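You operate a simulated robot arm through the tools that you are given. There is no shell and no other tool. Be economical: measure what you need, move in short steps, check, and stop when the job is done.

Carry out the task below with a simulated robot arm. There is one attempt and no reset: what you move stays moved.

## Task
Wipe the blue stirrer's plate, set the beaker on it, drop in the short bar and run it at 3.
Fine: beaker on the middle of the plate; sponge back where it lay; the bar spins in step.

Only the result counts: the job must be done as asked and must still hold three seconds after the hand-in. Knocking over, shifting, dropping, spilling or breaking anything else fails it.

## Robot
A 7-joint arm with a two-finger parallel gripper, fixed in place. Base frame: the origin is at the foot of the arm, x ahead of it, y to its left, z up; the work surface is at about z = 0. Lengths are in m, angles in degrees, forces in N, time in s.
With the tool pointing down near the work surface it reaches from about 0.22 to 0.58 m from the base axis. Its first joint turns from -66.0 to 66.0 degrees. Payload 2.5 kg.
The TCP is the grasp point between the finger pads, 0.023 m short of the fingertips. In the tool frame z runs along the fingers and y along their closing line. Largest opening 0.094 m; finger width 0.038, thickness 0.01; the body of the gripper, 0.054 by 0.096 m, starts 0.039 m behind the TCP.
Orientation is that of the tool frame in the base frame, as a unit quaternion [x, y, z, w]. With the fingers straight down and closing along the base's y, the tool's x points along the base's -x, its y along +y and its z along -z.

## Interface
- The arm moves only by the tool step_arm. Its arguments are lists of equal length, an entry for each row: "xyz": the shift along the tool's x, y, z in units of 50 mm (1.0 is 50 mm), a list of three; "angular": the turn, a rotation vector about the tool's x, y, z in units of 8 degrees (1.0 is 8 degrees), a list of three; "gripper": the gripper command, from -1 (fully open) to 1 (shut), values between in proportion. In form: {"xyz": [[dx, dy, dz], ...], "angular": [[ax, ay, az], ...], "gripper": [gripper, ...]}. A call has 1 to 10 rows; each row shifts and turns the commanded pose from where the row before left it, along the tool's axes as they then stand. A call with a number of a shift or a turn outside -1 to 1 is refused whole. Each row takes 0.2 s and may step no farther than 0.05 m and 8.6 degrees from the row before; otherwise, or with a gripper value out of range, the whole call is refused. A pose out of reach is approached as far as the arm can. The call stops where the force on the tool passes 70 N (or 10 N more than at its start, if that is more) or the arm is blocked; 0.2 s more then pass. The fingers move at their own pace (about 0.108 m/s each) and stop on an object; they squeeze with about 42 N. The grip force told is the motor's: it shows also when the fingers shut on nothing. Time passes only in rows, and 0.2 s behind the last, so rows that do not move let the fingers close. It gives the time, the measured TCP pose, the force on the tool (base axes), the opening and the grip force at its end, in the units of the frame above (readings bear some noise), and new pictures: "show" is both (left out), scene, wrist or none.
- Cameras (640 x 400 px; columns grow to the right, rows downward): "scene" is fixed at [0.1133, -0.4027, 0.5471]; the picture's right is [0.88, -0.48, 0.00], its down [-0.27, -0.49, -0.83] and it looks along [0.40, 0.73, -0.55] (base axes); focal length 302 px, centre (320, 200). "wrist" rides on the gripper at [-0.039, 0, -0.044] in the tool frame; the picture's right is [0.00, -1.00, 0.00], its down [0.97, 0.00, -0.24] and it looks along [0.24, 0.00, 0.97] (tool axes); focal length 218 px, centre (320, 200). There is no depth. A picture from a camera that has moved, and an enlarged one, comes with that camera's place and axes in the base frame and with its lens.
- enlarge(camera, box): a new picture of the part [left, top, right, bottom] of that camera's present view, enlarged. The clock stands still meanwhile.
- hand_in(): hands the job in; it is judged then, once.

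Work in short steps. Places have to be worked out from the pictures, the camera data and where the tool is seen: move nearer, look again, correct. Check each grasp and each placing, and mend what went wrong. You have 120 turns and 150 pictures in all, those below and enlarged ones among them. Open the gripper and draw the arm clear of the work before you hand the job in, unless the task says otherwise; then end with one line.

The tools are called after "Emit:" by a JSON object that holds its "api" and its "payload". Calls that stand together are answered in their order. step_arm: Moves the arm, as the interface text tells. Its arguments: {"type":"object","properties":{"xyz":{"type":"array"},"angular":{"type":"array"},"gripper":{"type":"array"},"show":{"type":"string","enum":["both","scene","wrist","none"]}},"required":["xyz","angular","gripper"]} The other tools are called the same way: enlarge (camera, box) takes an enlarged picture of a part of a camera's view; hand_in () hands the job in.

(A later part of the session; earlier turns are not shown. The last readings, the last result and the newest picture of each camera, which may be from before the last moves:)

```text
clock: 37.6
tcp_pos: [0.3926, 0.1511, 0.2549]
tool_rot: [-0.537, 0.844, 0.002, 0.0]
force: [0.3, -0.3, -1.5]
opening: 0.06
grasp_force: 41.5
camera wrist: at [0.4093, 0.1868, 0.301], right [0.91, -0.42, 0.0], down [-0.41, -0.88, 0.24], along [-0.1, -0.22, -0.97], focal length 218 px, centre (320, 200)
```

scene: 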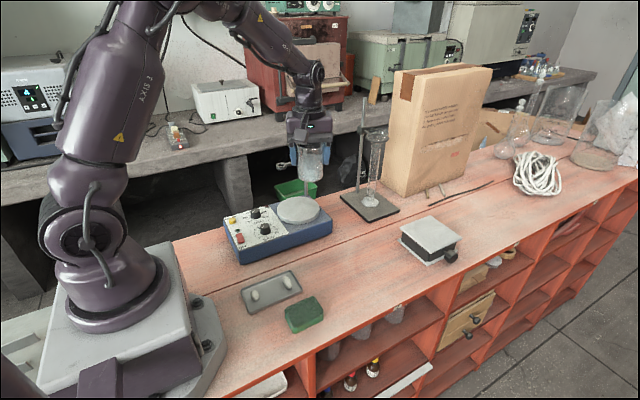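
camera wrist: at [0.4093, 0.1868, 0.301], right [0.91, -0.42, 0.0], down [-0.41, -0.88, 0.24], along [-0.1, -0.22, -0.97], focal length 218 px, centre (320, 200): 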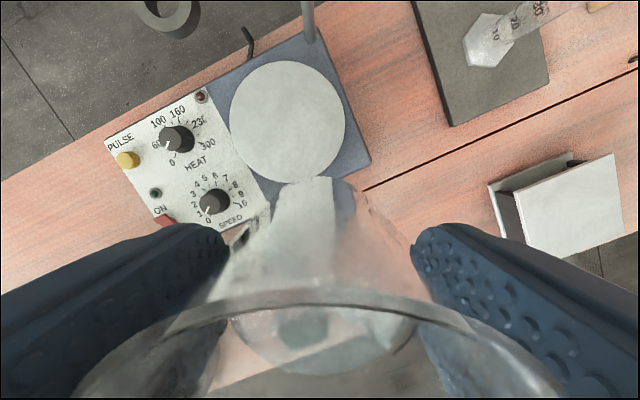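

Triangulating gives ring centre (0.370, 0.279), top about z 0.18, so a low grip would bring the gripper body into it. I'll set the beaker on free table near (0.392, 0.05), regrip it close to the rim so everything stays above the ring, then place it.

Emit:
{"api": "step_arm", "payload": {"xyz": [[0.272, -0.127, 0], [0.453, -0.211, 0], [0.544, -0.254, 0], [0.363, -0.169, 0], [0.181, -0.085, 0], [0, 0, 0.4], [0, 0, 0.7], [0, 0, 0.8], [0, 0, 0.7], [0, 0, 0.6]], "angular": [[0, 0, 0], [0, 0, 0], [0, 0, 0], [0, 0, 0], [0, 0, 0], [0, 0, 0], [0, 0, 0], [0, 0, 0], [0, 0, 0], [0, 0, 0]], "gripper": [-0.1, -0.1, -0.1, -0.1, -0.1, -0.1, -0.1, -0.1, -0.1, -0.1], "show": "scene"}}

Emit:
{"api": "enlarge", "payload": {"camera": "scene", "box": [260, 180, 420, 280]}}

```text
clock: 39.8
tcp_pos: [0.3918, 0.049, 0.0963]
tool_rot: [-0.537, 0.843, 0.0, 0.0]
force: [-0.3, -0.5, -1.3]
opening: 0.0598
grasp_force: 41.7
```

scene: 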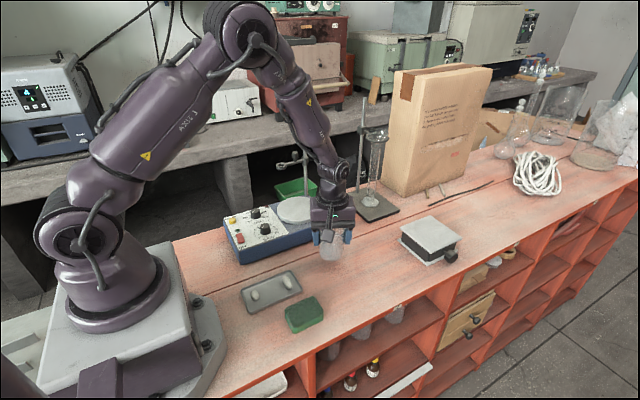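

```text
4.00 times, centred on (340, 230) of scene
camera zoom: at [0.1133, -0.4027, 0.5471], right [0.88, -0.48, 0.0], down [-0.27, -0.49, -0.83], along [0.4, 0.73, -0.55], focal length 1207 px, centre (240, 80)
```

zoom: 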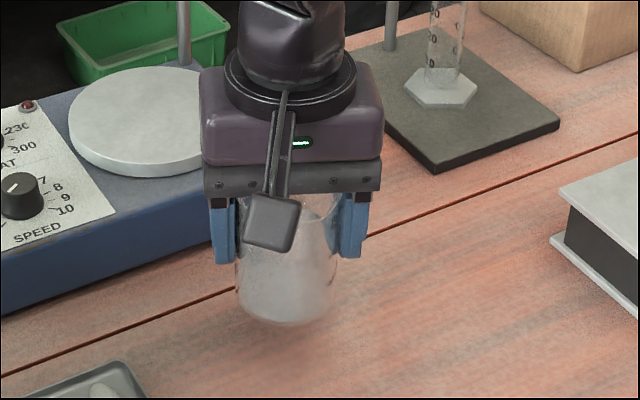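

The landing spot is clear of the seam (y ≈ 0.107). I lower gently to contact.

Emit:
{"api": "step_arm", "payload": {"xyz": [[0, 0, 0.4], [0, 0, 0.3], [0, 0, 0.1], [0, 0, 0.04], [0, 0, 0]], "angular": [[0, 0, 0], [0, 0, 0], [0, 0, 0], [0, 0, 0], [0, 0, 0]], "gripper": [-0.1, -0.1, -0.1, -0.1, -0.1], "show": "none"}}

```text
clock: 41.0
tcp_pos: [0.3912, 0.0493, 0.0546]
tool_rot: [-0.538, 0.843, 0.0, 0.0]
force: [0.3, 0.1, -2.1]
opening: 0.06
grasp_force: 41.9
```

Emit:
{"api": "step_arm", "payload": {"xyz": [[0, 0, 0.014], [0, 0, 0.014], [0, 0, 0]], "angular": [[0, 0, 0], [0, 0, 0], [0, 0, 0]], "gripper": [-0.1, -0.1, -0.1], "show": "none"}}

```text
clock: 41.8
tcp_pos: [0.392, 0.0492, 0.0538]
tool_rot: [-0.536, 0.844, 0.0, 0.0]
force: [-12.7, -3.2, 35.1]
opening: 0.0599
grasp_force: 42.0
```

The beaker stands on the table. I release, rise 30 mm and look before regripping.

Emit:
{"api": "step_arm", "payload": {"xyz": [[0, 0, -0.02], [0, 0, 0], [0, 0, 0], [0, 0, -0.3], [0, 0, -0.28], [0, 0, 0]], "angular": [[0, 0, 0], [0, 0, 0], [0, 0, 0], [0, 0, 0], [0, 0, 0], [0, 0, 0]], "gripper": [-0.1, -0.7, -0.7, -0.7, -0.7, -0.7], "show": "both"}}

Emit:
{"api": "enlarge", "payload": {"camera": "scene", "box": [260, 180, 420, 280]}}

```text
clock: 43.2
tcp_pos: [0.3908, 0.0503, 0.0817]
tool_rot: [-0.538, 0.843, 0.0, 0.0]
force: [0.6, -0.8, 1.1]
opening: 0.0801
grasp_force: 0.1
camera wrist: at [0.4088, 0.0856, 0.1284], right [0.91, -0.42, 0.0], down [-0.41, -0.88, 0.24], along [-0.1, -0.22, -0.97], focal length 218 px, centre (320, 200)
```

scene: 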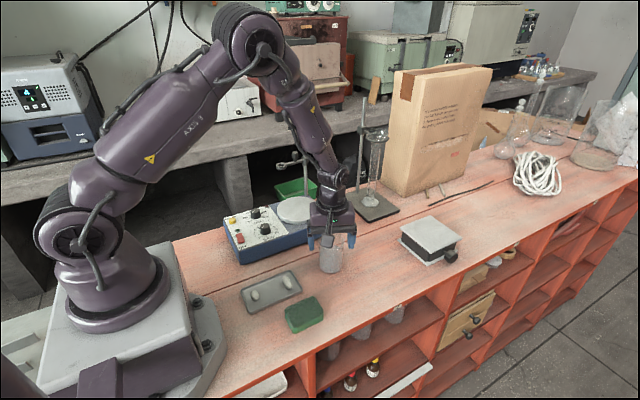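
wrist: 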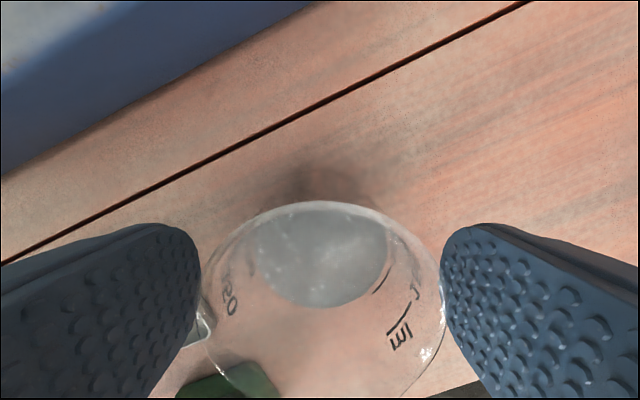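

```text
4.00 times, centred on (340, 230) of scene
camera zoom: at [0.1133, -0.4027, 0.5471], right [0.88, -0.48, 0.0], down [-0.27, -0.49, -0.83], along [0.4, 0.73, -0.55], focal length 1207 px, centre (240, 80)
```

zoom: 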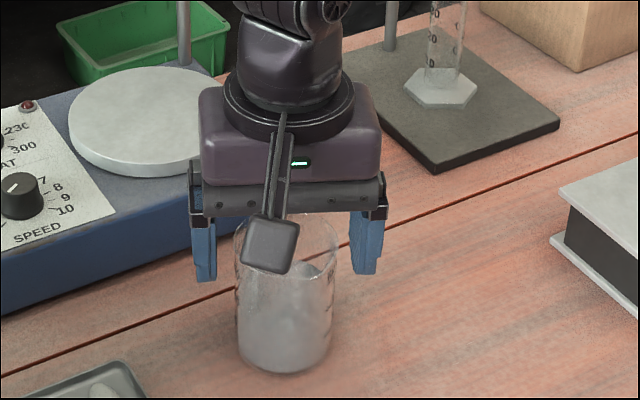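

Fingers straddle the rim well at TCP z ≈ 0.082. I close, check the grip and lift slightly.

Emit:
{"api": "step_arm", "payload": {"xyz": [[0, 0, 0], [0, 0, 0], [0, 0, 0], [0, 0, -0.1], [0, 0, -0.3], [0, 0, 0]], "angular": [[0, 0, 0], [0, 0, 0], [0, 0, 0], [0, 0, 0], [0, 0, 0], [0, 0, 0]], "gripper": [-0.1, -0.1, -0.1, -0.1, -0.1, -0.1], "show": "scene"}}

Emit:
{"api": "enlarge", "payload": {"camera": "scene", "box": [260, 180, 420, 280]}}

```text
clock: 44.6
tcp_pos: [0.3918, 0.0511, 0.1035]
tool_rot: [-0.536, 0.844, 0.001, -0.001]
force: [-0.1, -0.4, -2.1]
opening: 0.0596
grasp_force: 42.5
```

scene: 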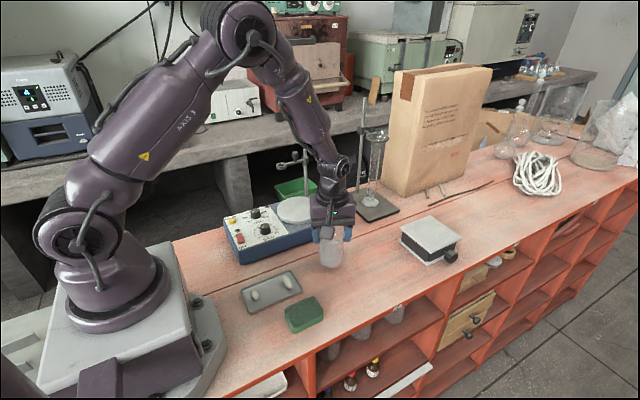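

```text
4.00 times, centred on (340, 230) of scene
camera zoom: at [0.1134, -0.4027, 0.5471], right [0.88, -0.48, 0.0], down [-0.27, -0.49, -0.83], along [0.4, 0.73, -0.55], focal length 1207 px, centre (240, 80)
```

zoom: 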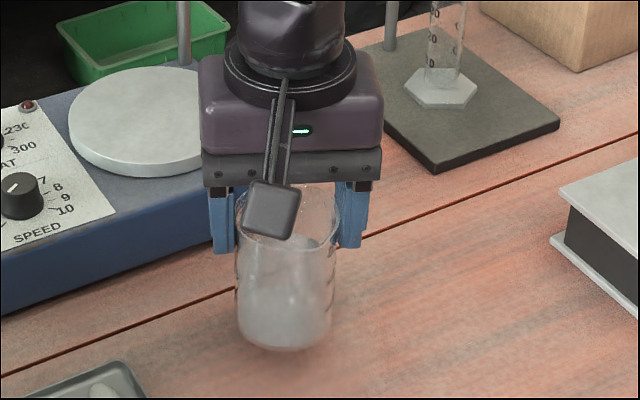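

Secure. I raise to z ≈ 0.25 and then carry it to above the plate centre (0.389, 0.220).

Emit:
{"api": "step_arm", "payload": {"xyz": [[0, 0, -0.3], [0, 0, -0.6], [0, 0, -0.7], [0, 0, -0.7], [0, 0, -0.4], [0, 0, -0.2], [0, 0, 0]], "angular": [[0, 0, 0], [0, 0, 0], [0, 0, 0], [0, 0, 0], [0, 0, 0], [0, 0, 0], [0, 0, 0]], "gripper": [-0.1, -0.1, -0.1, -0.1, -0.1, -0.1, -0.1], "show": "none"}}

Emit:
{"api": "step_arm", "payload": {"xyz": [[-0.272, 0.127, 0], [-0.453, 0.211, 0], [-0.544, 0.254, 0], [-0.634, 0.296, 0], [-0.544, 0.254, 0], [-0.363, 0.169, 0], [-0.237, 0.15, 0], [0, 0, 0], [0, 0, 0]], "angular": [[0, 0, 0], [0, 0, 0], [0, 0, 0], [0, 0, 0], [0, 0, 0], [0, 0, 0], [0, 0, 0], [0, 0, 0], [0, 0, 0]], "gripper": [-0.1, -0.1, -0.1, -0.1, -0.1, -0.1, -0.1, -0.1, -0.1], "show": "both"}}

Emit:
{"api": "enlarge", "payload": {"camera": "scene", "box": [220, 130, 380, 230]}}

```text
clock: 46.2
tcp_pos: [0.39, 0.0503, 0.2477]
tool_rot: [-0.538, 0.843, 0.0, -0.001]
force: [-0.1, 0.7, -1.7]
opening: 0.0601
grasp_force: 41.7
```

```text
clock: 48.2
tcp_pos: [0.3914, 0.2197, 0.248]
tool_rot: [-0.537, 0.844, -0.001, 0.001]
force: [-0.5, 0.6, -1.5]
opening: 0.0604
grasp_force: 42.0
camera wrist: at [0.4073, 0.2561, 0.2939], right [0.91, -0.42, 0.0], down [-0.41, -0.88, 0.24], along [-0.1, -0.22, -0.97], focal length 218 px, centre (320, 200)
```

scene: 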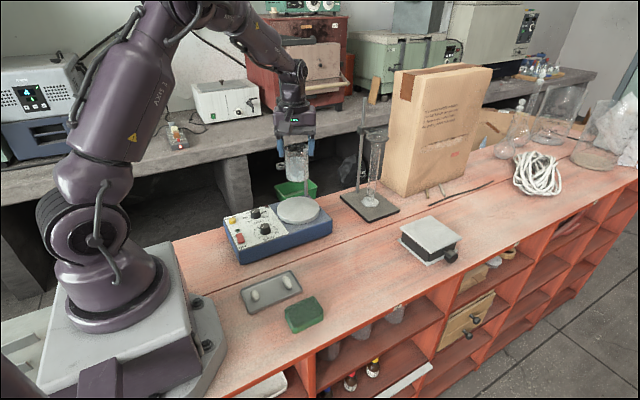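
wrist: 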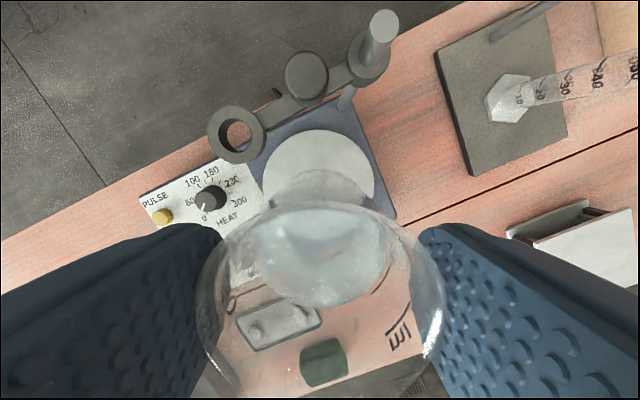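

```text
4.00 times, centred on (300, 180) of scene
camera zoom: at [0.1134, -0.4027, 0.5471], right [0.88, -0.48, 0.0], down [-0.27, -0.49, -0.83], along [0.4, 0.73, -0.55], focal length 1207 px, centre (400, 280)
```

zoom: 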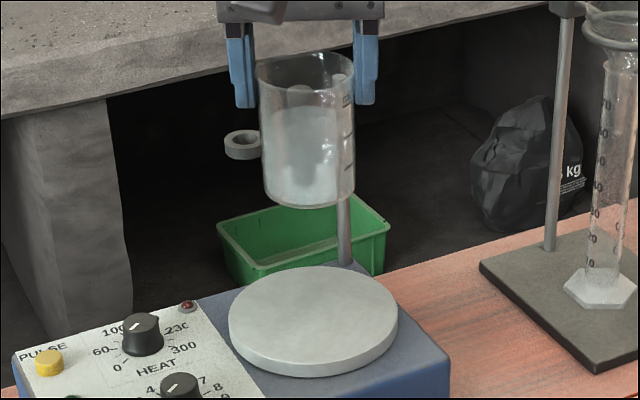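

Alignment looks right, and the ring and thumbscrew are confirmed at (0.372, 0.279) and (0.413, 0.280), clear of the tool. I lower to a few mm above the plate and compare the two outlines.

Emit:
{"api": "step_arm", "payload": {"xyz": [[0, 0, 0.4], [0, 0, 0.4], [0, 0, 0.4], [0, 0, 0.3], [0, 0, 0.2], [0, 0, 0.1], [0, 0, 0]], "angular": [[0, 0, 0], [0, 0, 0], [0, 0, 0], [0, 0, 0], [0, 0, 0], [0, 0, 0], [0, 0, 0]], "gripper": [-0.1, -0.1, -0.1, -0.1, -0.1, -0.1, -0.1], "show": "wrist"}}

Emit:
{"api": "enlarge", "payload": {"camera": "scene", "box": [250, 160, 350, 240]}}

```text
clock: 49.8
tcp_pos: [0.3891, 0.2201, 0.1575]
tool_rot: [-0.538, 0.843, 0.0, 0.0]
force: [0.3, 0.7, -1.4]
opening: 0.0598
grasp_force: 42.1
camera wrist: at [0.4065, 0.2556, 0.2031], right [0.91, -0.42, 0.0], down [-0.41, -0.88, 0.24], along [-0.1, -0.22, -0.97], focal length 218 px, centre (320, 200)
```

wrist: 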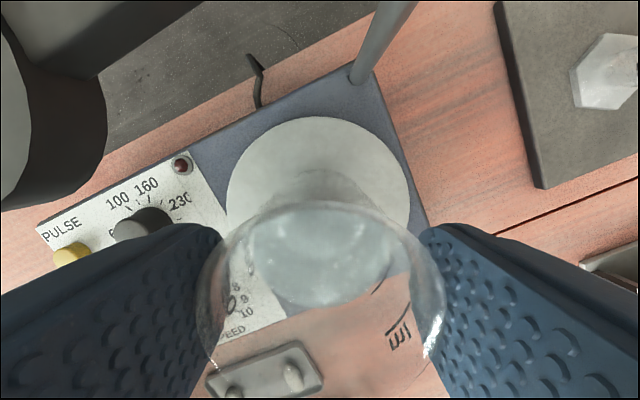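

```text
5.00 times, centred on (300, 200) of scene
camera zoom: at [0.1134, -0.4027, 0.5471], right [0.88, -0.48, 0.0], down [-0.27, -0.49, -0.83], along [0.4, 0.73, -0.55], focal length 1509 px, centre (420, 200)
```

zoom: 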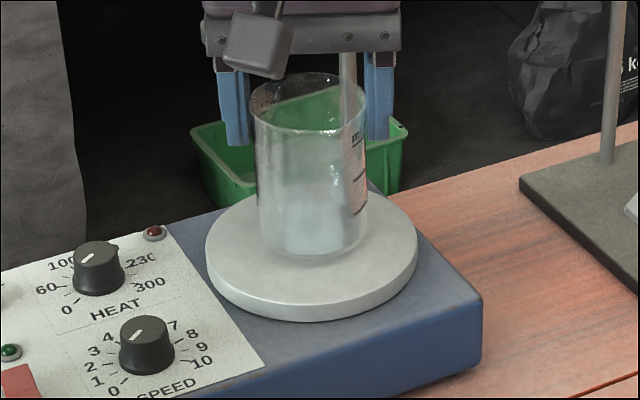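

The base appears to sit a little to the far side of the plate middle. I magnify to measure this.

Emit:
{"api": "enlarge", "payload": {"camera": "scene", "box": [286, 190, 338, 228]}}

```text
10.53 times, centred on (312, 209) of scene
camera zoom: at [0.1134, -0.4027, 0.5471], right [0.88, -0.48, 0.0], down [-0.27, -0.49, -0.83], along [0.4, 0.73, -0.55], focal length 3177 px, centre (404, 105)
```

zoom: 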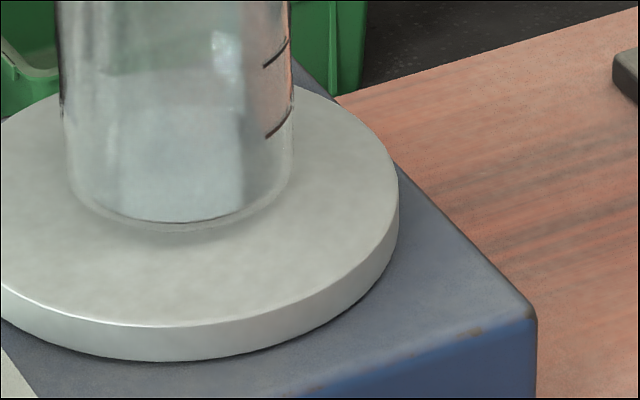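

The base is within about 2 mm of centre once the remaining 8 mm of drop is included. I nudge by 1.5 mm each way and lower to contact.

Emit:
{"api": "step_arm", "payload": {"xyz": [[0.04, 0.015, 0.06], [0, 0, 0.05], [0, 0, 0.02], [0, 0, 0]], "angular": [[0, 0, 0], [0, 0, 0], [0, 0, 0], [0, 0, 0]], "gripper": [-0.1, -0.1, -0.1, -0.1], "show": "none"}}

```text
clock: 50.8
tcp_pos: [0.3876, 0.2182, 0.1519]
tool_rot: [-0.537, 0.843, -0.001, 0.0]
force: [-6.3, -3.8, 23.1]
opening: 0.0599
grasp_force: 42.0
```

Contact with 23 N. I check that it is the beaker on the plate before letting go.

Emit:
{"api": "enlarge", "payload": {"camera": "scene", "box": [250, 160, 350, 240]}}

Emit:
{"api": "enlarge", "payload": {"camera": "scene", "box": [286, 190, 338, 228]}}

```text
5.00 times, centred on (300, 200) of scene
camera zoom: at [0.1133, -0.4027, 0.5471], right [0.88, -0.48, 0.0], down [-0.27, -0.49, -0.83], along [0.4, 0.73, -0.55], focal length 1509 px, centre (420, 200)
```

zoom: 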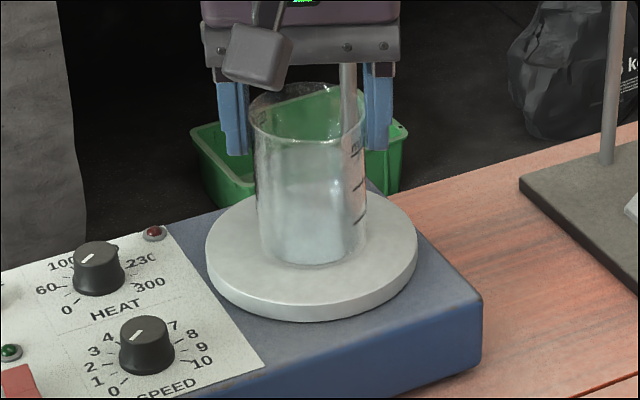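

```text
10.53 times, centred on (312, 209) of scene
camera zoom: at [0.1133, -0.4027, 0.5471], right [0.88, -0.48, 0.0], down [-0.27, -0.49, -0.83], along [0.4, 0.73, -0.55], focal length 3177 px, centre (404, 105)
```

zoom: 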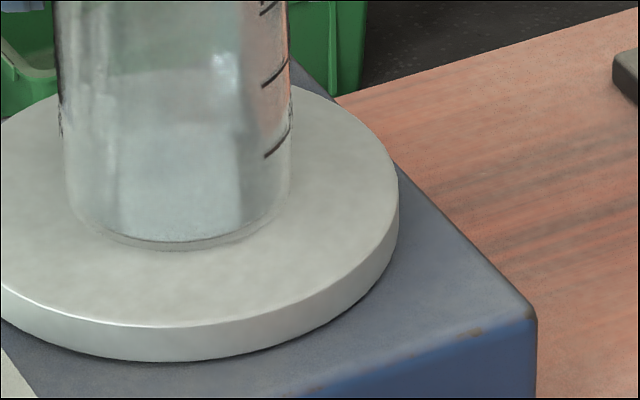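

The beaker stands on the plate; allowing for perspective its base is centred within about 2 mm. I relieve the force, open and rise.

Emit:
{"api": "step_arm", "payload": {"xyz": [[0, 0, -0.02], [0, 0, 0], [0, 0, 0], [0, 0, -0.3], [0, 0, -0.6], [0, 0, -0.8], [0, 0, -0.8], [0, 0, 0]], "angular": [[0, 0, 0], [0, 0, 0], [0, 0, 0], [0, 0, 0], [0, 0, 0], [0, 0, 0], [0, 0, 0], [0, 0, 0]], "gripper": [-0.1, -0.7, -0.7, -0.7, -0.7, -0.7, -0.7, -0.7], "show": "wrist"}}

Emit:
{"api": "enlarge", "payload": {"camera": "scene", "box": [220, 130, 380, 230]}}

```text
clock: 52.6
tcp_pos: [0.3875, 0.2179, 0.2801]
tool_rot: [-0.537, 0.844, 0.001, -0.001]
force: [0.1, 0.0, 0.1]
opening: 0.0799
grasp_force: 0.0
camera wrist: at [0.4056, 0.2533, 0.3264], right [0.91, -0.42, 0.0], down [-0.41, -0.88, 0.24], along [-0.1, -0.22, -0.97], focal length 218 px, centre (320, 200)
```

wrist: 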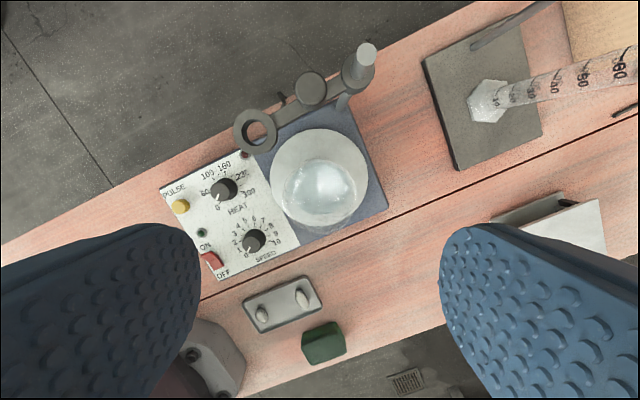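

```text
4.00 times, centred on (300, 180) of scene
camera zoom: at [0.1133, -0.4027, 0.5471], right [0.88, -0.48, 0.0], down [-0.27, -0.49, -0.83], along [0.4, 0.73, -0.55], focal length 1207 px, centre (400, 280)
```

zoom: 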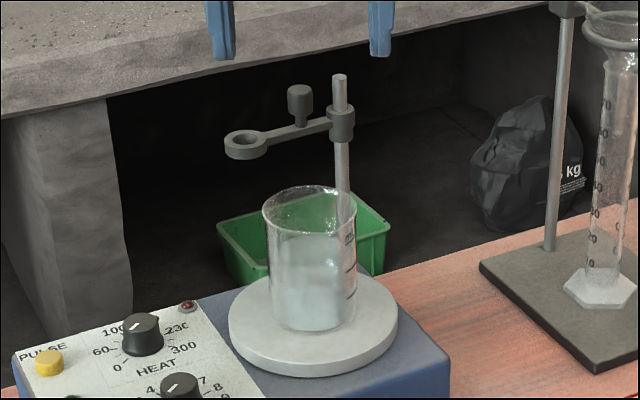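

The beaker stands upright, centred on the plate. Now the short bar at about (0.197, 0.042): I turn to yaw -90° (closing along x, across the bar) and move above it.

Emit:
{"api": "step_arm", "payload": {"xyz": [[0, 0, 0], [0, 0, 0], [0, 0, 0], [0, 0, 0], [0.68, 0.64, 0], [0.68, 0.64, 0], [0.68, 0.64, 0], [0.68, 0.64, 0], [0.68, 0.64, 0.1], [0, 0, 0]], "angular": [[0, 0, -1], [0, 0, -1], [0, 0, -1], [0, 0, -0.125], [0, 0, 0], [0, 0, 0], [0, 0, 0], [0, 0, 0], [0, 0, 0], [0, 0, 0]], "gripper": [0.36, 0.36, 0.36, 0.36, 0.36, 0.36, 0.36, 0.36, 0.36, 0.36]}}

```text
clock: 54.8
tcp_pos: [0.2284, 0.0485, 0.2716]
tool_rot: [-0.707, 0.708, 0.001, 0.0]
force: [0.1, -0.6, 0.8]
opening: 0.0302
grasp_force: 0.1
camera wrist: at [0.2286, 0.088, 0.3179], right [1.0, 0.0, 0.0], down [0.0, -0.97, 0.24], along [0.0, -0.24, -0.97], focal length 218 px, centre (320, 200)
```

scene: 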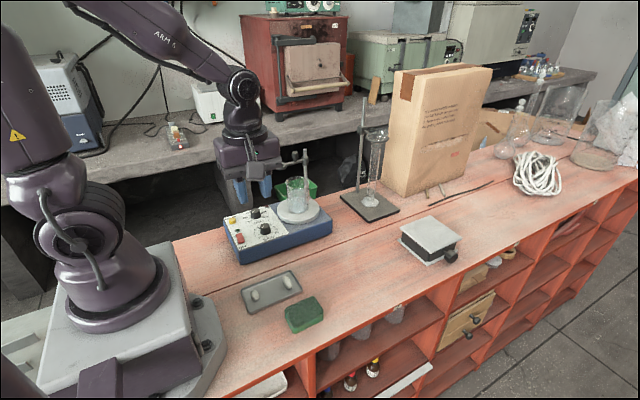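
wrist: 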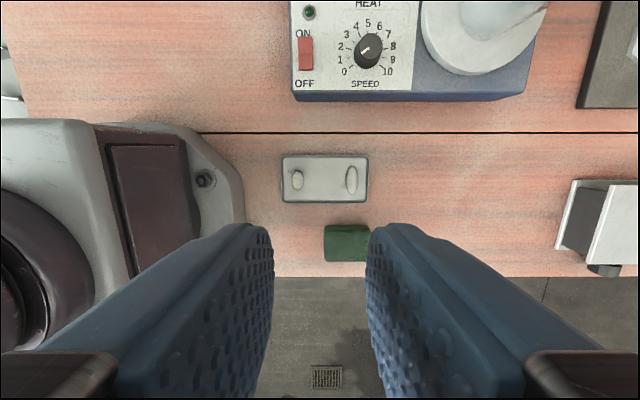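

Bar confirmed at (0.196, 0.0415), and the arm foot ends at about x = 0.12. I move above the bar and lower to z ≈ 0.12.

Emit:
{"api": "step_arm", "payload": {"xyz": [[0.14, 0.63, 0], [0, 0, 0.8], [0, 0, 0.8], [0, 0, 0.8], [0, 0, 0.6], [0, 0, 0]], "angular": [[0, 0, 0], [0, 0, 0], [0, 0, 0], [0, 0, 0], [0, 0, 0], [0, 0, 0]], "gripper": [0.36, 0.36, 0.36, 0.36, 0.36, 0.36]}}

Emit:
{"api": "enlarge", "payload": {"camera": "wrist", "box": [240, 120, 400, 240]}}

```text
clock: 56.2
tcp_pos: [0.2192, 0.0472, 0.1291]
tool_rot: [0.707, -0.707, 0.0, 0.0]
force: [-1.3, -0.4, -0.6]
opening: 0.0301
grasp_force: 0.0
out of reach, approached as far as the arm can: row 2, 3, 4
camera wrist: at [0.2198, 0.0864, 0.1749], right [1.0, 0.0, 0.0], down [0.0, -0.97, 0.24], along [0.0, -0.24, -0.97], focal length 218 px, centre (320, 200)
```

scene: 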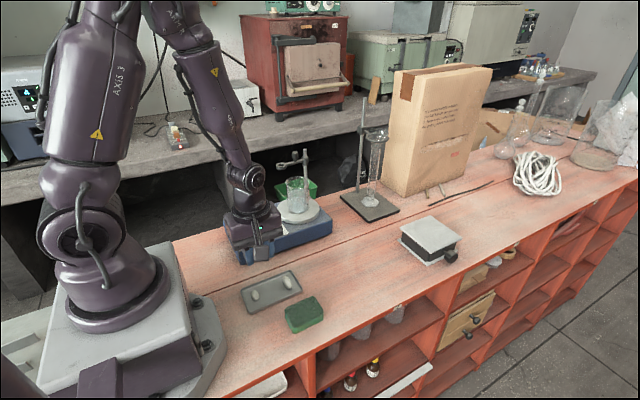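
wrist: 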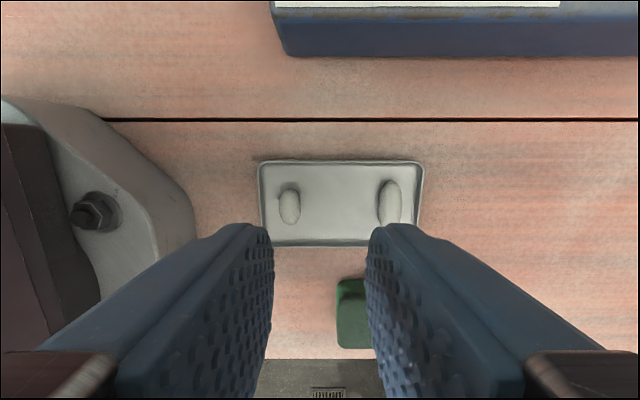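

```text
3.33 times, centred on (320, 180) of wrist
camera zoom: at [0.2198, 0.0864, 0.1749], right [1.0, 0.0, 0.0], down [0.0, -0.97, 0.24], along [0.0, -0.24, -0.97], focal length 728 px, centre (320, 267)
```

zoom: 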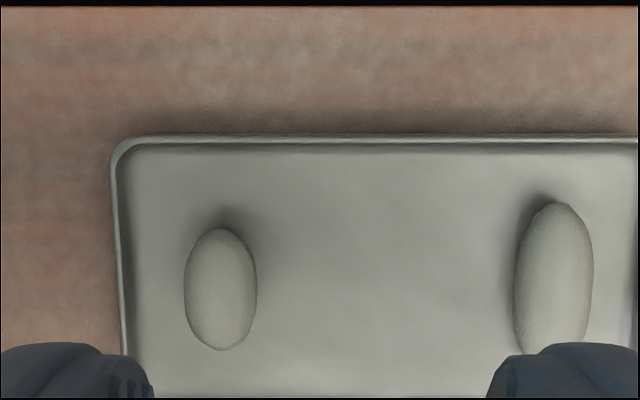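

The arm reported the pose out of reach for some rows. I wait with no move to see where it settles.

Emit:
{"api": "step_arm", "payload": {"xyz": [[0, 0, 0], [0, 0, 0]], "angular": [[0, 0, 0], [0, 0, 0]], "gripper": [0.36, 0.36], "show": "none"}}

```text
clock: 56.8
tcp_pos: [0.2194, 0.0468, 0.1282]
tool_rot: [0.707, -0.707, 0.0, -0.001]
force: [0.0, 0.0, -1.0]
opening: 0.0304
grasp_force: 0.0
```

It settled at x = 0.219. I tilt the tool 12° so the tips point toward the base, which lets the wrist stay further out, and then retry toward x = 0.20.

Emit:
{"api": "step_arm", "payload": {"xyz": [[0, 0, 0], [0, 0, 0], [0, 0, 0]], "angular": [[-0.75, 0, 0], [-0.75, 0, 0], [0, 0, 0]], "gripper": [0.36, 0.36, 0.36], "show": "none"}}

Emit:
{"api": "step_arm", "payload": {"xyz": [[0.1, 0.2, 0], [0, 0, 0]], "angular": [[0, 0, 0], [0, 0, 0]], "gripper": [0.36, 0.36], "show": "none"}}

```text
clock: 57.6
tcp_pos: [0.221, 0.0476, 0.1291]
tool_rot: [-0.703, 0.704, 0.074, -0.075]
force: [-0.1, -0.1, -0.3]
opening: 0.0299
grasp_force: 0.0
```

```text
clock: 58.2
tcp_pos: [0.2094, 0.0414, 0.1315]
tool_rot: [-0.703, 0.703, 0.075, -0.075]
force: [0.8, -0.1, -0.5]
opening: 0.0298
grasp_force: 0.1
```

Tilting works: x is now 0.209. I go down to about z = 0.07 at x ≈ 0.20, with the gripper at about 25 mm.

Emit:
{"api": "step_arm", "payload": {"xyz": [[0, -0.037, 0.616], [0, -0.037, 0.616], [0, 0, 0]], "angular": [[0, 0, 0], [0, 0, 0], [0, 0, 0]], "gripper": [0.45, 0.45, 0.45], "show": "both"}}

Emit:
{"api": "enlarge", "payload": {"camera": "scene", "box": [210, 220, 330, 330]}}

```text
clock: 59.0
tcp_pos: [0.1997, 0.0417, 0.0699]
tool_rot: [-0.703, 0.704, 0.074, -0.074]
force: [0.6, -0.2, -0.1]
opening: 0.026
grasp_force: 0.1
camera wrist: at [0.2102, 0.0803, 0.1138], right [0.98, 0.0, -0.21], down [0.05, -0.97, 0.23], along [-0.2, -0.24, -0.95], focal length 218 px, centre (320, 200)
```

scene: 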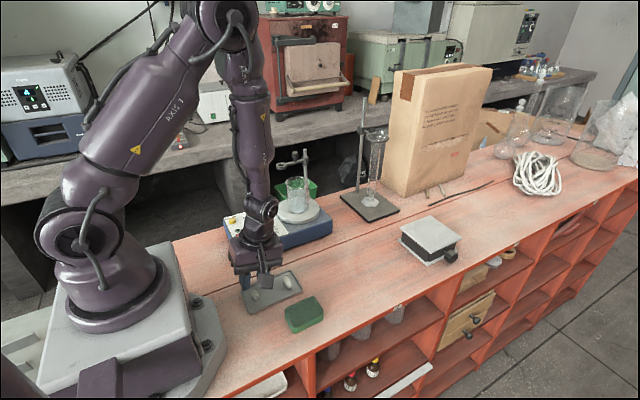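
wrist: 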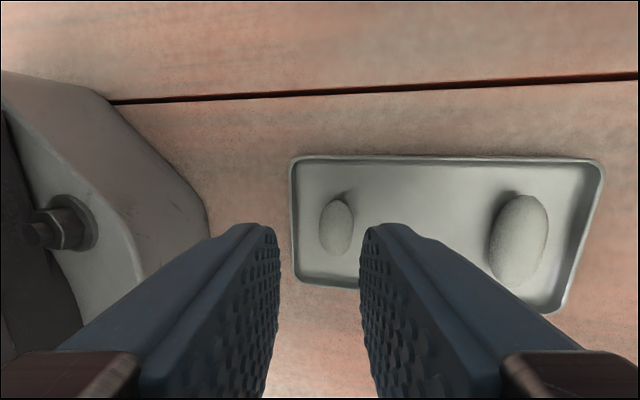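

```text
3.64 times, centred on (270, 275) of scene
camera zoom: at [0.1134, -0.4027, 0.5471], right [0.88, -0.48, 0.0], down [-0.27, -0.49, -0.83], along [0.4, 0.73, -0.55], focal length 1098 px, centre (502, -73)
```

zoom: 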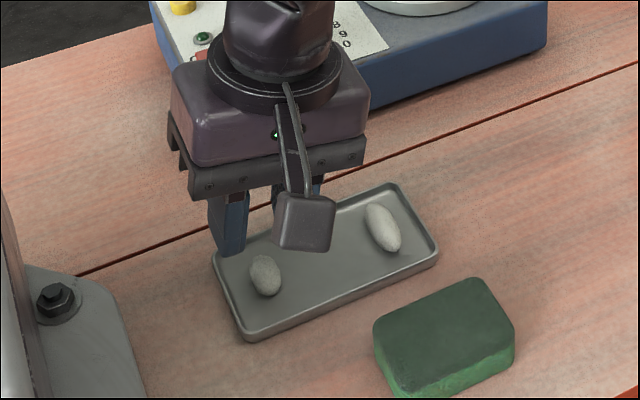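

Reached (0.200, 0.042, 0.070). I try reducing the tilt to 6° here for a squarer grasp.

Emit:
{"api": "step_arm", "payload": {"xyz": [[0, 0, 0], [0, 0, 0]], "angular": [[0.75, 0, 0], [0, 0, 0]], "gripper": [0.45, 0.45], "show": "wrist"}}

Emit:
{"api": "enlarge", "payload": {"camera": "wrist", "box": [220, 130, 420, 280]}}

```text
clock: 59.6
tcp_pos: [0.2005, 0.0407, 0.0689]
tool_rot: [-0.705, 0.707, 0.038, -0.037]
force: [0.0, 0.3, 1.2]
opening: 0.026
grasp_force: 0.0
camera wrist: at [0.2058, 0.0801, 0.1149], right [0.99, 0.0, -0.1], down [0.02, -0.97, 0.24], along [-0.1, -0.24, -0.97], focal length 218 px, centre (320, 200)
```

wrist: 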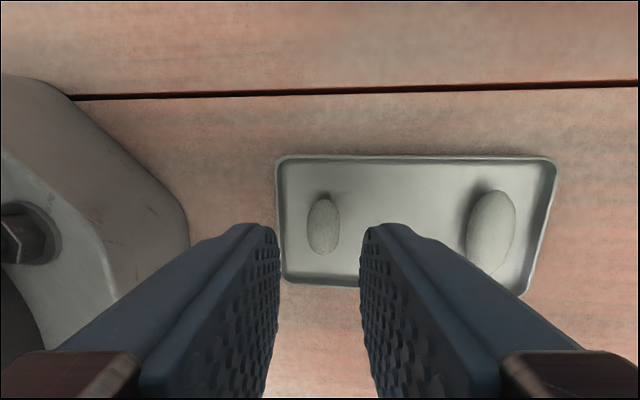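

```text
2.67 times, centred on (320, 205) of wrist
camera zoom: at [0.2058, 0.0801, 0.1149], right [0.99, 0.0, -0.1], down [0.02, -0.97, 0.24], along [-0.1, -0.24, -0.97], focal length 582 px, centre (320, 187)
```

zoom: 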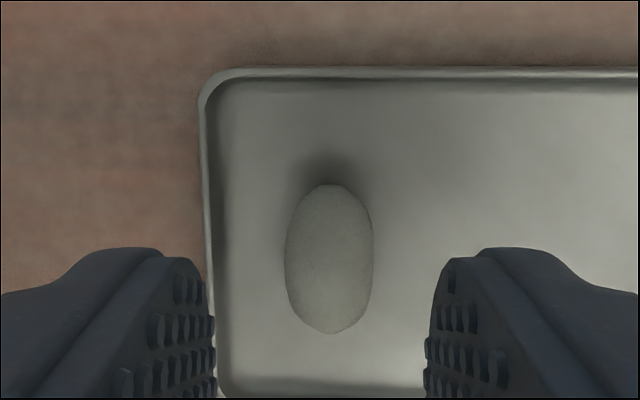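

A 6° tilt is reachable. The bar is at (0.1965, 0.040), 17 × 28 mm. I descend until the tips are just at bar-top height and check.

Emit:
{"api": "step_arm", "payload": {"xyz": [[0.02, -0.03, 0.25], [0, -0.01, 0.25], [0, 0, 0]], "angular": [[0, 0, 0], [0, 0, 0], [0, 0, 0]], "gripper": [0.45, 0.45, 0.45], "show": "wrist"}}

Emit:
{"api": "enlarge", "payload": {"camera": "scene", "box": [230, 250, 310, 320]}}

```text
clock: 60.4
tcp_pos: [0.1997, 0.0382, 0.0439]
tool_rot: [0.707, -0.706, -0.036, 0.037]
force: [0.0, -0.1, -0.5]
opening: 0.0258
grasp_force: 0.0
camera wrist: at [0.2053, 0.0782, 0.0902], right [0.99, 0.0, -0.1], down [0.02, -0.97, 0.24], along [-0.1, -0.24, -0.97], focal length 218 px, centre (320, 200)
```

wrist: 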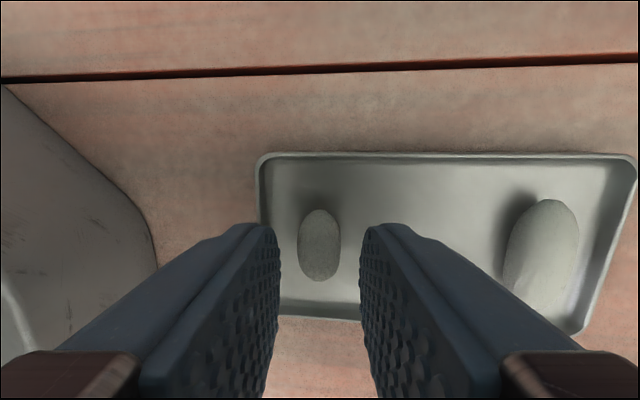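

```text
5.71 times, centred on (270, 285) of scene
camera zoom: at [0.1133, -0.4027, 0.5471], right [0.88, -0.48, 0.0], down [-0.27, -0.49, -0.83], along [0.4, 0.73, -0.55], focal length 1725 px, centre (606, -286)
```

zoom: 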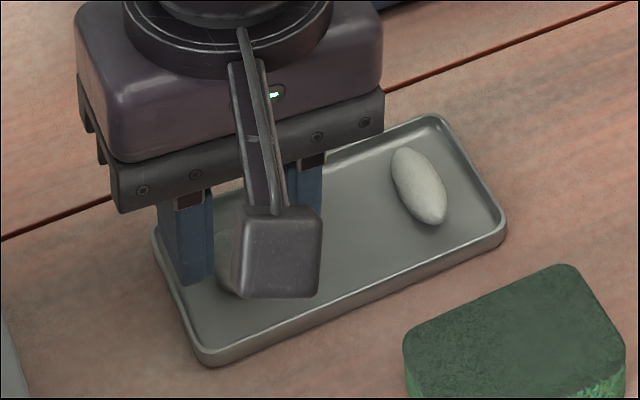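

The bar is centred between the fingers. I descend 14 mm along the tool and close.

Emit:
{"api": "step_arm", "payload": {"xyz": [[-0.02, 0, 0.16], [0, 0, 0.11], [0, 0, 0], [0, 0, 0], [0, 0, 0], [0, 0, 0]], "angular": [[0, 0, 0], [0, 0, 0], [0, 0, 0], [0, 0, 0], [0, 0, 0], [0, 0, 0]], "gripper": [0.45, 0.45, 0.45, 0.85, 0.85, 0.85], "show": "wrist"}}

```text
clock: 61.8
tcp_pos: [0.2001, 0.0413, 0.0307]
tool_rot: [-0.706, 0.707, 0.038, -0.038]
force: [-0.1, -0.4, -0.9]
opening: 0.0134
grasp_force: 42.3
camera wrist: at [0.2042, 0.0802, 0.0763], right [0.99, 0.0, -0.1], down [0.02, -0.97, 0.24], along [-0.1, -0.24, -0.97], focal length 218 px, centre (320, 200)
```

wrist: 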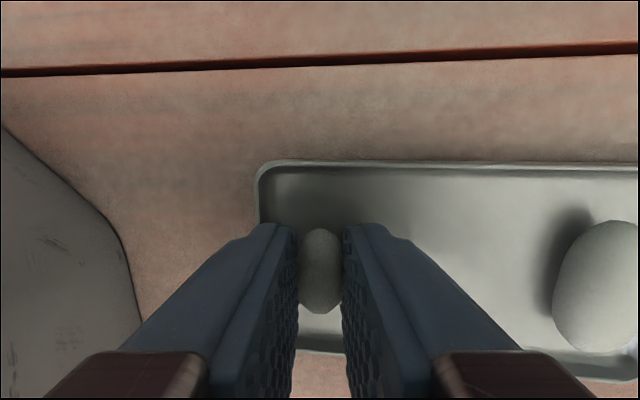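

The fingers stopped at 13 mm with force, so the bar is held. I lift and check.

Emit:
{"api": "step_arm", "payload": {"xyz": [[0, 0, -0.2], [0, 0, -0.5], [0, 0, -0.7], [0, 0, 0]], "angular": [[0, 0, 0], [0, 0, 0], [0, 0, 0], [0, 0, 0]], "gripper": [0.85, 0.85, 0.85, 0.85], "show": "wrist"}}

Emit:
{"api": "enlarge", "payload": {"camera": "scene", "box": [210, 220, 330, 330]}}

```text
clock: 62.8
tcp_pos: [0.207, 0.041, 0.1001]
tool_rot: [0.706, -0.706, -0.038, 0.037]
force: [0.0, -0.1, -0.2]
opening: 0.0129
grasp_force: 42.0
camera wrist: at [0.2116, 0.0808, 0.1464], right [0.99, 0.0, -0.11], down [0.02, -0.97, 0.24], along [-0.1, -0.24, -0.97], focal length 218 px, centre (320, 200)
```

wrist: 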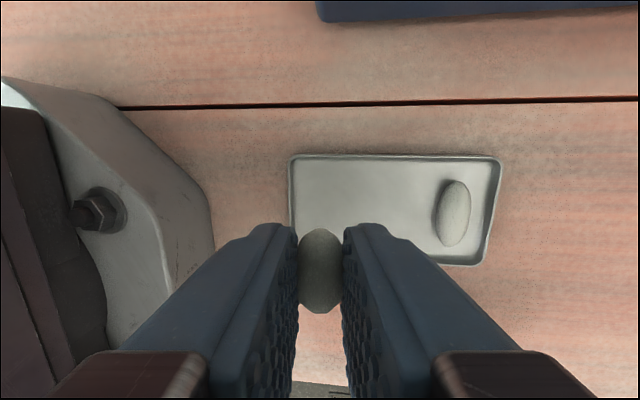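

```text
3.64 times, centred on (270, 275) of scene
camera zoom: at [0.1133, -0.4027, 0.5471], right [0.88, -0.48, 0.0], down [-0.27, -0.49, -0.83], along [0.4, 0.73, -0.55], focal length 1098 px, centre (502, -73)
```

zoom: 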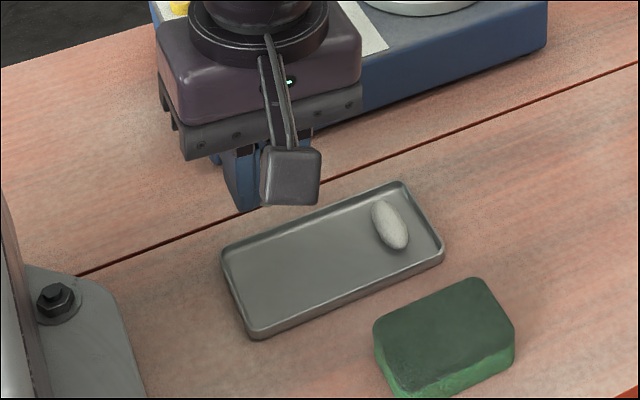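

The bar is held, though the tray seems to have slid about 3–4 mm; I'll assess that later. I lift high and head toward the beaker, first in y, then removing the tilt.

Emit:
{"api": "step_arm", "payload": {"xyz": [[0, 0, -0.9], [0, 0, -0.9], [0, 0, -0.9], [0, 0, -0.9], [-0.8, -0.3, 0], [-0.8, -0.3, 0], [0, 0, 0], [0, 0, 0]], "angular": [[0, 0, 0], [0, 0, 0], [0, 0, 0], [0, 0, 0], [0, 0, 0], [0, 0, 0], [0.75, 0, 0], [0, 0, 0]], "gripper": [0.85, 0.85, 0.85, 0.85, 0.85, 0.85, 0.85, 0.85], "show": "none"}}

Emit:
{"api": "enlarge", "payload": {"camera": "scene", "box": [210, 180, 410, 340]}}

```text
clock: 64.6
tcp_pos: [0.2541, 0.1212, 0.2746]
tool_rot: [-0.707, 0.707, 0.0, 0.0]
force: [0.4, 0.0, 0.2]
opening: 0.0128
grasp_force: 41.8
```

```text
2.50 times, centred on (310, 260) of scene
camera zoom: at [0.1134, -0.4027, 0.5471], right [0.88, -0.48, 0.0], down [-0.27, -0.49, -0.83], along [0.4, 0.73, -0.55], focal length 755 px, centre (345, 50)
```

zoom: 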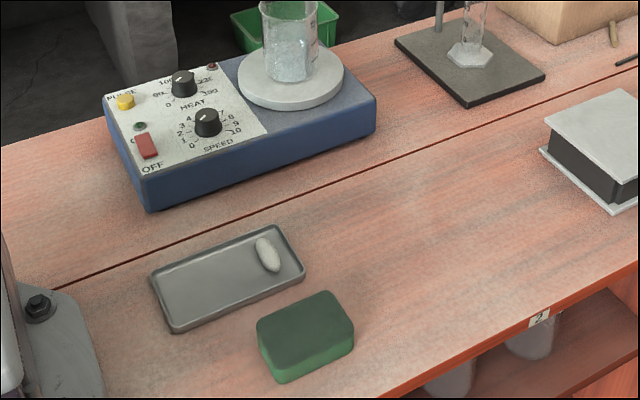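

The tray moved about 4 mm in +x; I may nudge it back at the end. Now over the beaker mouth at (0.3876, 0.2185).

Emit:
{"api": "step_arm", "payload": {"xyz": [[-0.487, -0.668, 0], [-0.487, -0.668, 0], [-0.487, -0.668, 0], [-0.487, -0.668, 0], [0, 0, 0.4], [0, 0, 0]], "angular": [[0, 0, 0], [0, 0, 0], [0, 0, 0], [0, 0, 0], [0, 0, 0], [0, 0, 0]], "gripper": [0.85, 0.85, 0.85, 0.85, 0.85, 0.85], "show": "wrist"}}

Emit:
{"api": "enlarge", "payload": {"camera": "scene", "box": [220, 130, 380, 230]}}

```text
clock: 66.0
tcp_pos: [0.3882, 0.2189, 0.2548]
tool_rot: [0.707, -0.707, -0.001, 0.0]
force: [-0.3, 0.3, 0.3]
opening: 0.0131
grasp_force: 41.8
camera wrist: at [0.3892, 0.2576, 0.301], right [1.0, 0.0, 0.0], down [0.0, -0.97, 0.24], along [0.0, -0.24, -0.97], focal length 218 px, centre (320, 200)
```

wrist: 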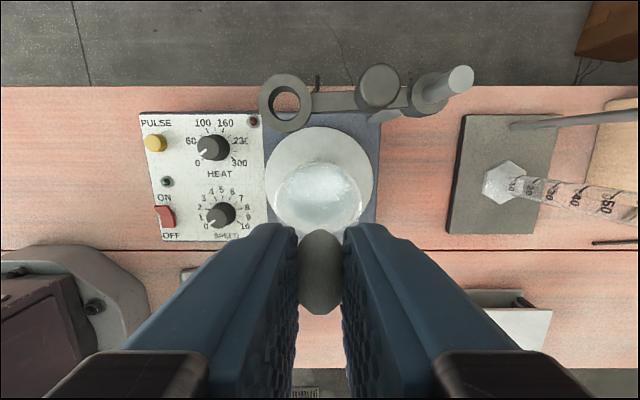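

```text
4.00 times, centred on (300, 180) of scene
camera zoom: at [0.1134, -0.4027, 0.5471], right [0.88, -0.48, 0.0], down [-0.27, -0.49, -0.83], along [0.4, 0.73, -0.55], focal length 1207 px, centre (400, 280)
```

zoom: 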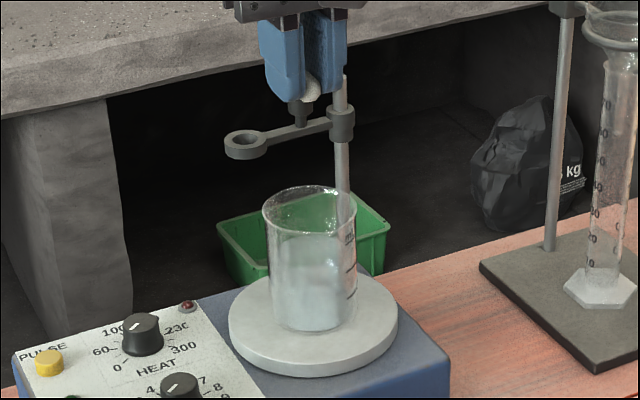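

Well aligned. I lower to z ≈ 0.18, which puts the fingertips just above the rim, and check.

Emit:
{"api": "step_arm", "payload": {"xyz": [[0, 0, 0.5], [0, 0, 0.5], [0, 0, 0.46], [0, 0, 0]], "angular": [[0, 0, 0], [0, 0, 0], [0, 0, 0], [0, 0, 0]], "gripper": [0.85, 0.85, 0.85, 0.85], "show": "wrist"}}

Emit:
{"api": "enlarge", "payload": {"camera": "scene", "box": [250, 140, 350, 220]}}

```text
clock: 67.0
tcp_pos: [0.3875, 0.2167, 0.1834]
tool_rot: [-0.706, 0.708, 0.001, -0.001]
force: [-0.7, 0.2, -0.1]
opening: 0.0133
grasp_force: 41.8
camera wrist: at [0.3887, 0.2575, 0.2283], right [1.0, 0.0, 0.0], down [0.0, -0.97, 0.24], along [0.0, -0.24, -0.97], focal length 218 px, centre (320, 200)
```

wrist: 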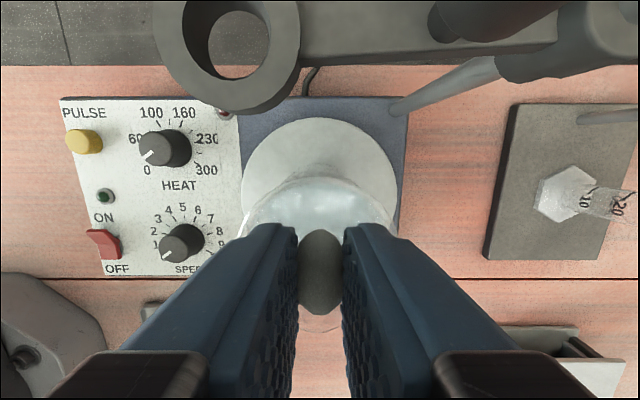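

```text
5.00 times, centred on (300, 180) of scene
camera zoom: at [0.1133, -0.4027, 0.5471], right [0.88, -0.48, 0.0], down [-0.27, -0.49, -0.83], along [0.4, 0.73, -0.55], focal length 1509 px, centre (420, 300)
```

zoom: 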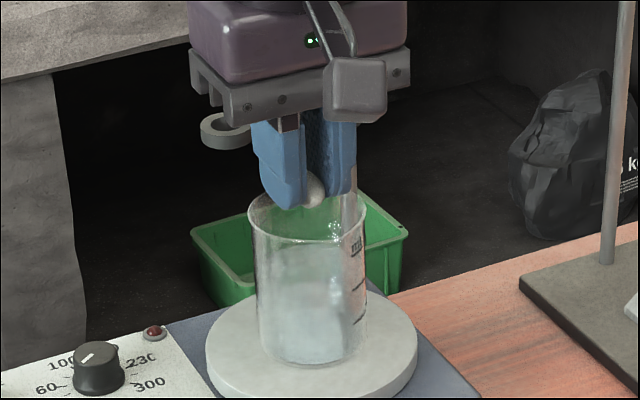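

The bar hangs centrally over the mouth. I lower 3 mm more and open to 28 mm to drop it.

Emit:
{"api": "step_arm", "payload": {"xyz": [[0.01, 0.03, 0.06], [0, 0, 0], [0, 0, 0], [0, 0, 0], [0, 0, 0], [0, 0, -0.6], [0, 0, -0.8], [0, 0, 0]], "angular": [[0, 0, 0], [0, 0, 0], [0, 0, 0], [0, 0, 0], [0, 0, 0], [0, 0, 0], [0, 0, 0], [0, 0, 0]], "gripper": [0.85, 0.85, 0.4, 0.4, 0.4, 0.4, 0.4, 0.4], "show": "wrist"}}

Emit:
{"api": "enlarge", "payload": {"camera": "scene", "box": [250, 140, 350, 220]}}

```text
clock: 68.8
tcp_pos: [0.3844, 0.2185, 0.2506]
tool_rot: [0.707, -0.707, -0.001, 0.0]
force: [-0.6, 0.5, 0.4]
opening: 0.0282
grasp_force: 0.1
camera wrist: at [0.3853, 0.257, 0.2959], right [1.0, 0.0, 0.0], down [0.0, -0.97, 0.24], along [0.0, -0.24, -0.97], focal length 218 px, centre (320, 200)
```

wrist: 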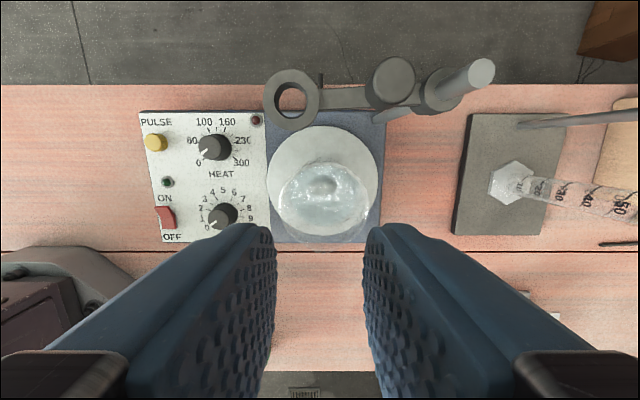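

```text
5.00 times, centred on (300, 180) of scene
camera zoom: at [0.1133, -0.4027, 0.5471], right [0.88, -0.48, 0.0], down [-0.27, -0.49, -0.83], along [0.4, 0.73, -0.55], focal length 1509 px, centre (420, 300)
```

zoom: 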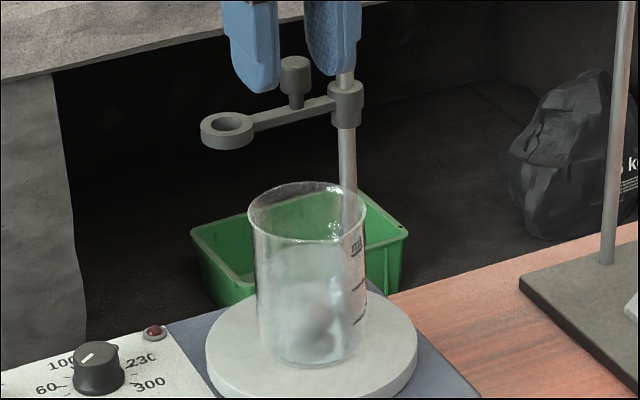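

The bar lies in the middle of the beaker. Now the controls: I move back over the panel to look at switch, knob and scale from above.

Emit:
{"api": "step_arm", "payload": {"xyz": [[0.3, 0.7, 0], [0.4, 0.7, 0], [0.4, 0.7, 0.6], [0.2, 0.6, 0.6], [0, 0, 0]], "angular": [[0, 0, 0], [0, 0, 0], [0, 0, 0], [0, 0, 0], [0, 0, 0]], "gripper": [1, 1, 1, 1, 1], "show": "none"}}

Emit:
{"api": "enlarge", "payload": {"camera": "wrist", "box": [170, 50, 410, 200]}}

```text
refused: row 3 steps farther than a row can; nothing moved
```

```text
2.67 times, centred on (290, 125) of wrist
camera zoom: at [0.3853, 0.257, 0.2959], right [1.0, 0.0, 0.0], down [0.0, -0.97, 0.24], along [0.0, -0.24, -0.97], focal length 582 px, centre (400, 400)
```

zoom: 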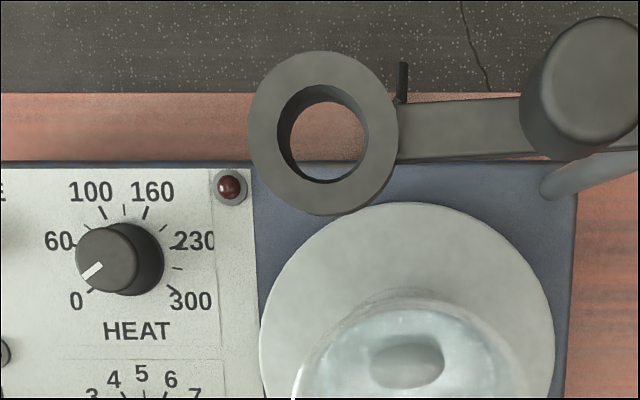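

One row was too long; I repeat with smaller steps.

Emit:
{"api": "step_arm", "payload": {"xyz": [[0.44, 0.675, 0], [0.44, 0.675, 0], [0.44, 0.675, 0], [0.44, 0.675, 0], [0, 0, 0.6], [0, 0, 0.6], [0, 0, 0]], "angular": [[0, 0, 0], [0, 0, 0], [0, 0, 0], [0, 0, 0], [0, 0, 0], [0, 0, 0], [0, 0, 0]], "gripper": [1, 1, 1, 1, 1, 1, 1], "show": "wrist"}}

Emit:
{"api": "enlarge", "payload": {"camera": "wrist", "box": [240, 100, 400, 220]}}

```text
clock: 70.4
tcp_pos: [0.253, 0.1308, 0.1902]
tool_rot: [-0.707, 0.707, 0.0, 0.0]
force: [-0.1, 0.2, -0.7]
opening: 0.0
grasp_force: 42.2
camera wrist: at [0.2537, 0.1704, 0.2363], right [1.0, 0.0, 0.0], down [0.0, -0.97, 0.24], along [0.0, -0.24, -0.97], focal length 218 px, centre (320, 200)
```

wrist: 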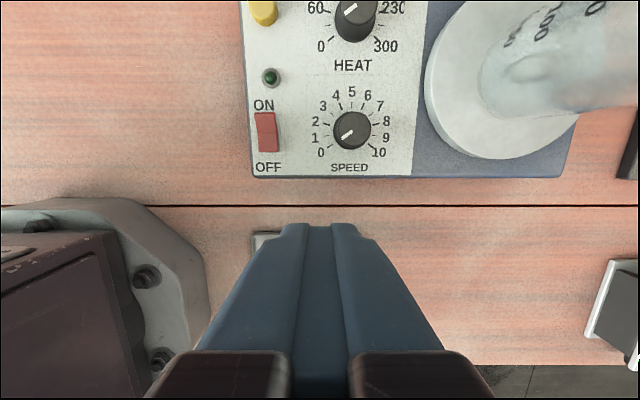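

```text
3.33 times, centred on (320, 160) of wrist
camera zoom: at [0.2537, 0.1704, 0.2363], right [1.0, 0.0, 0.0], down [0.0, -0.97, 0.24], along [0.0, -0.24, -0.97], focal length 728 px, centre (320, 333)
```

zoom: 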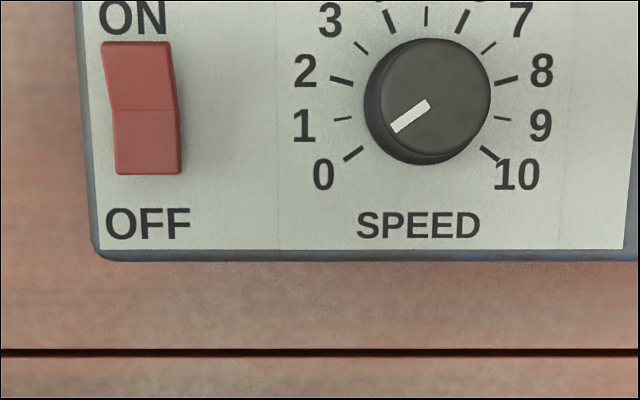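

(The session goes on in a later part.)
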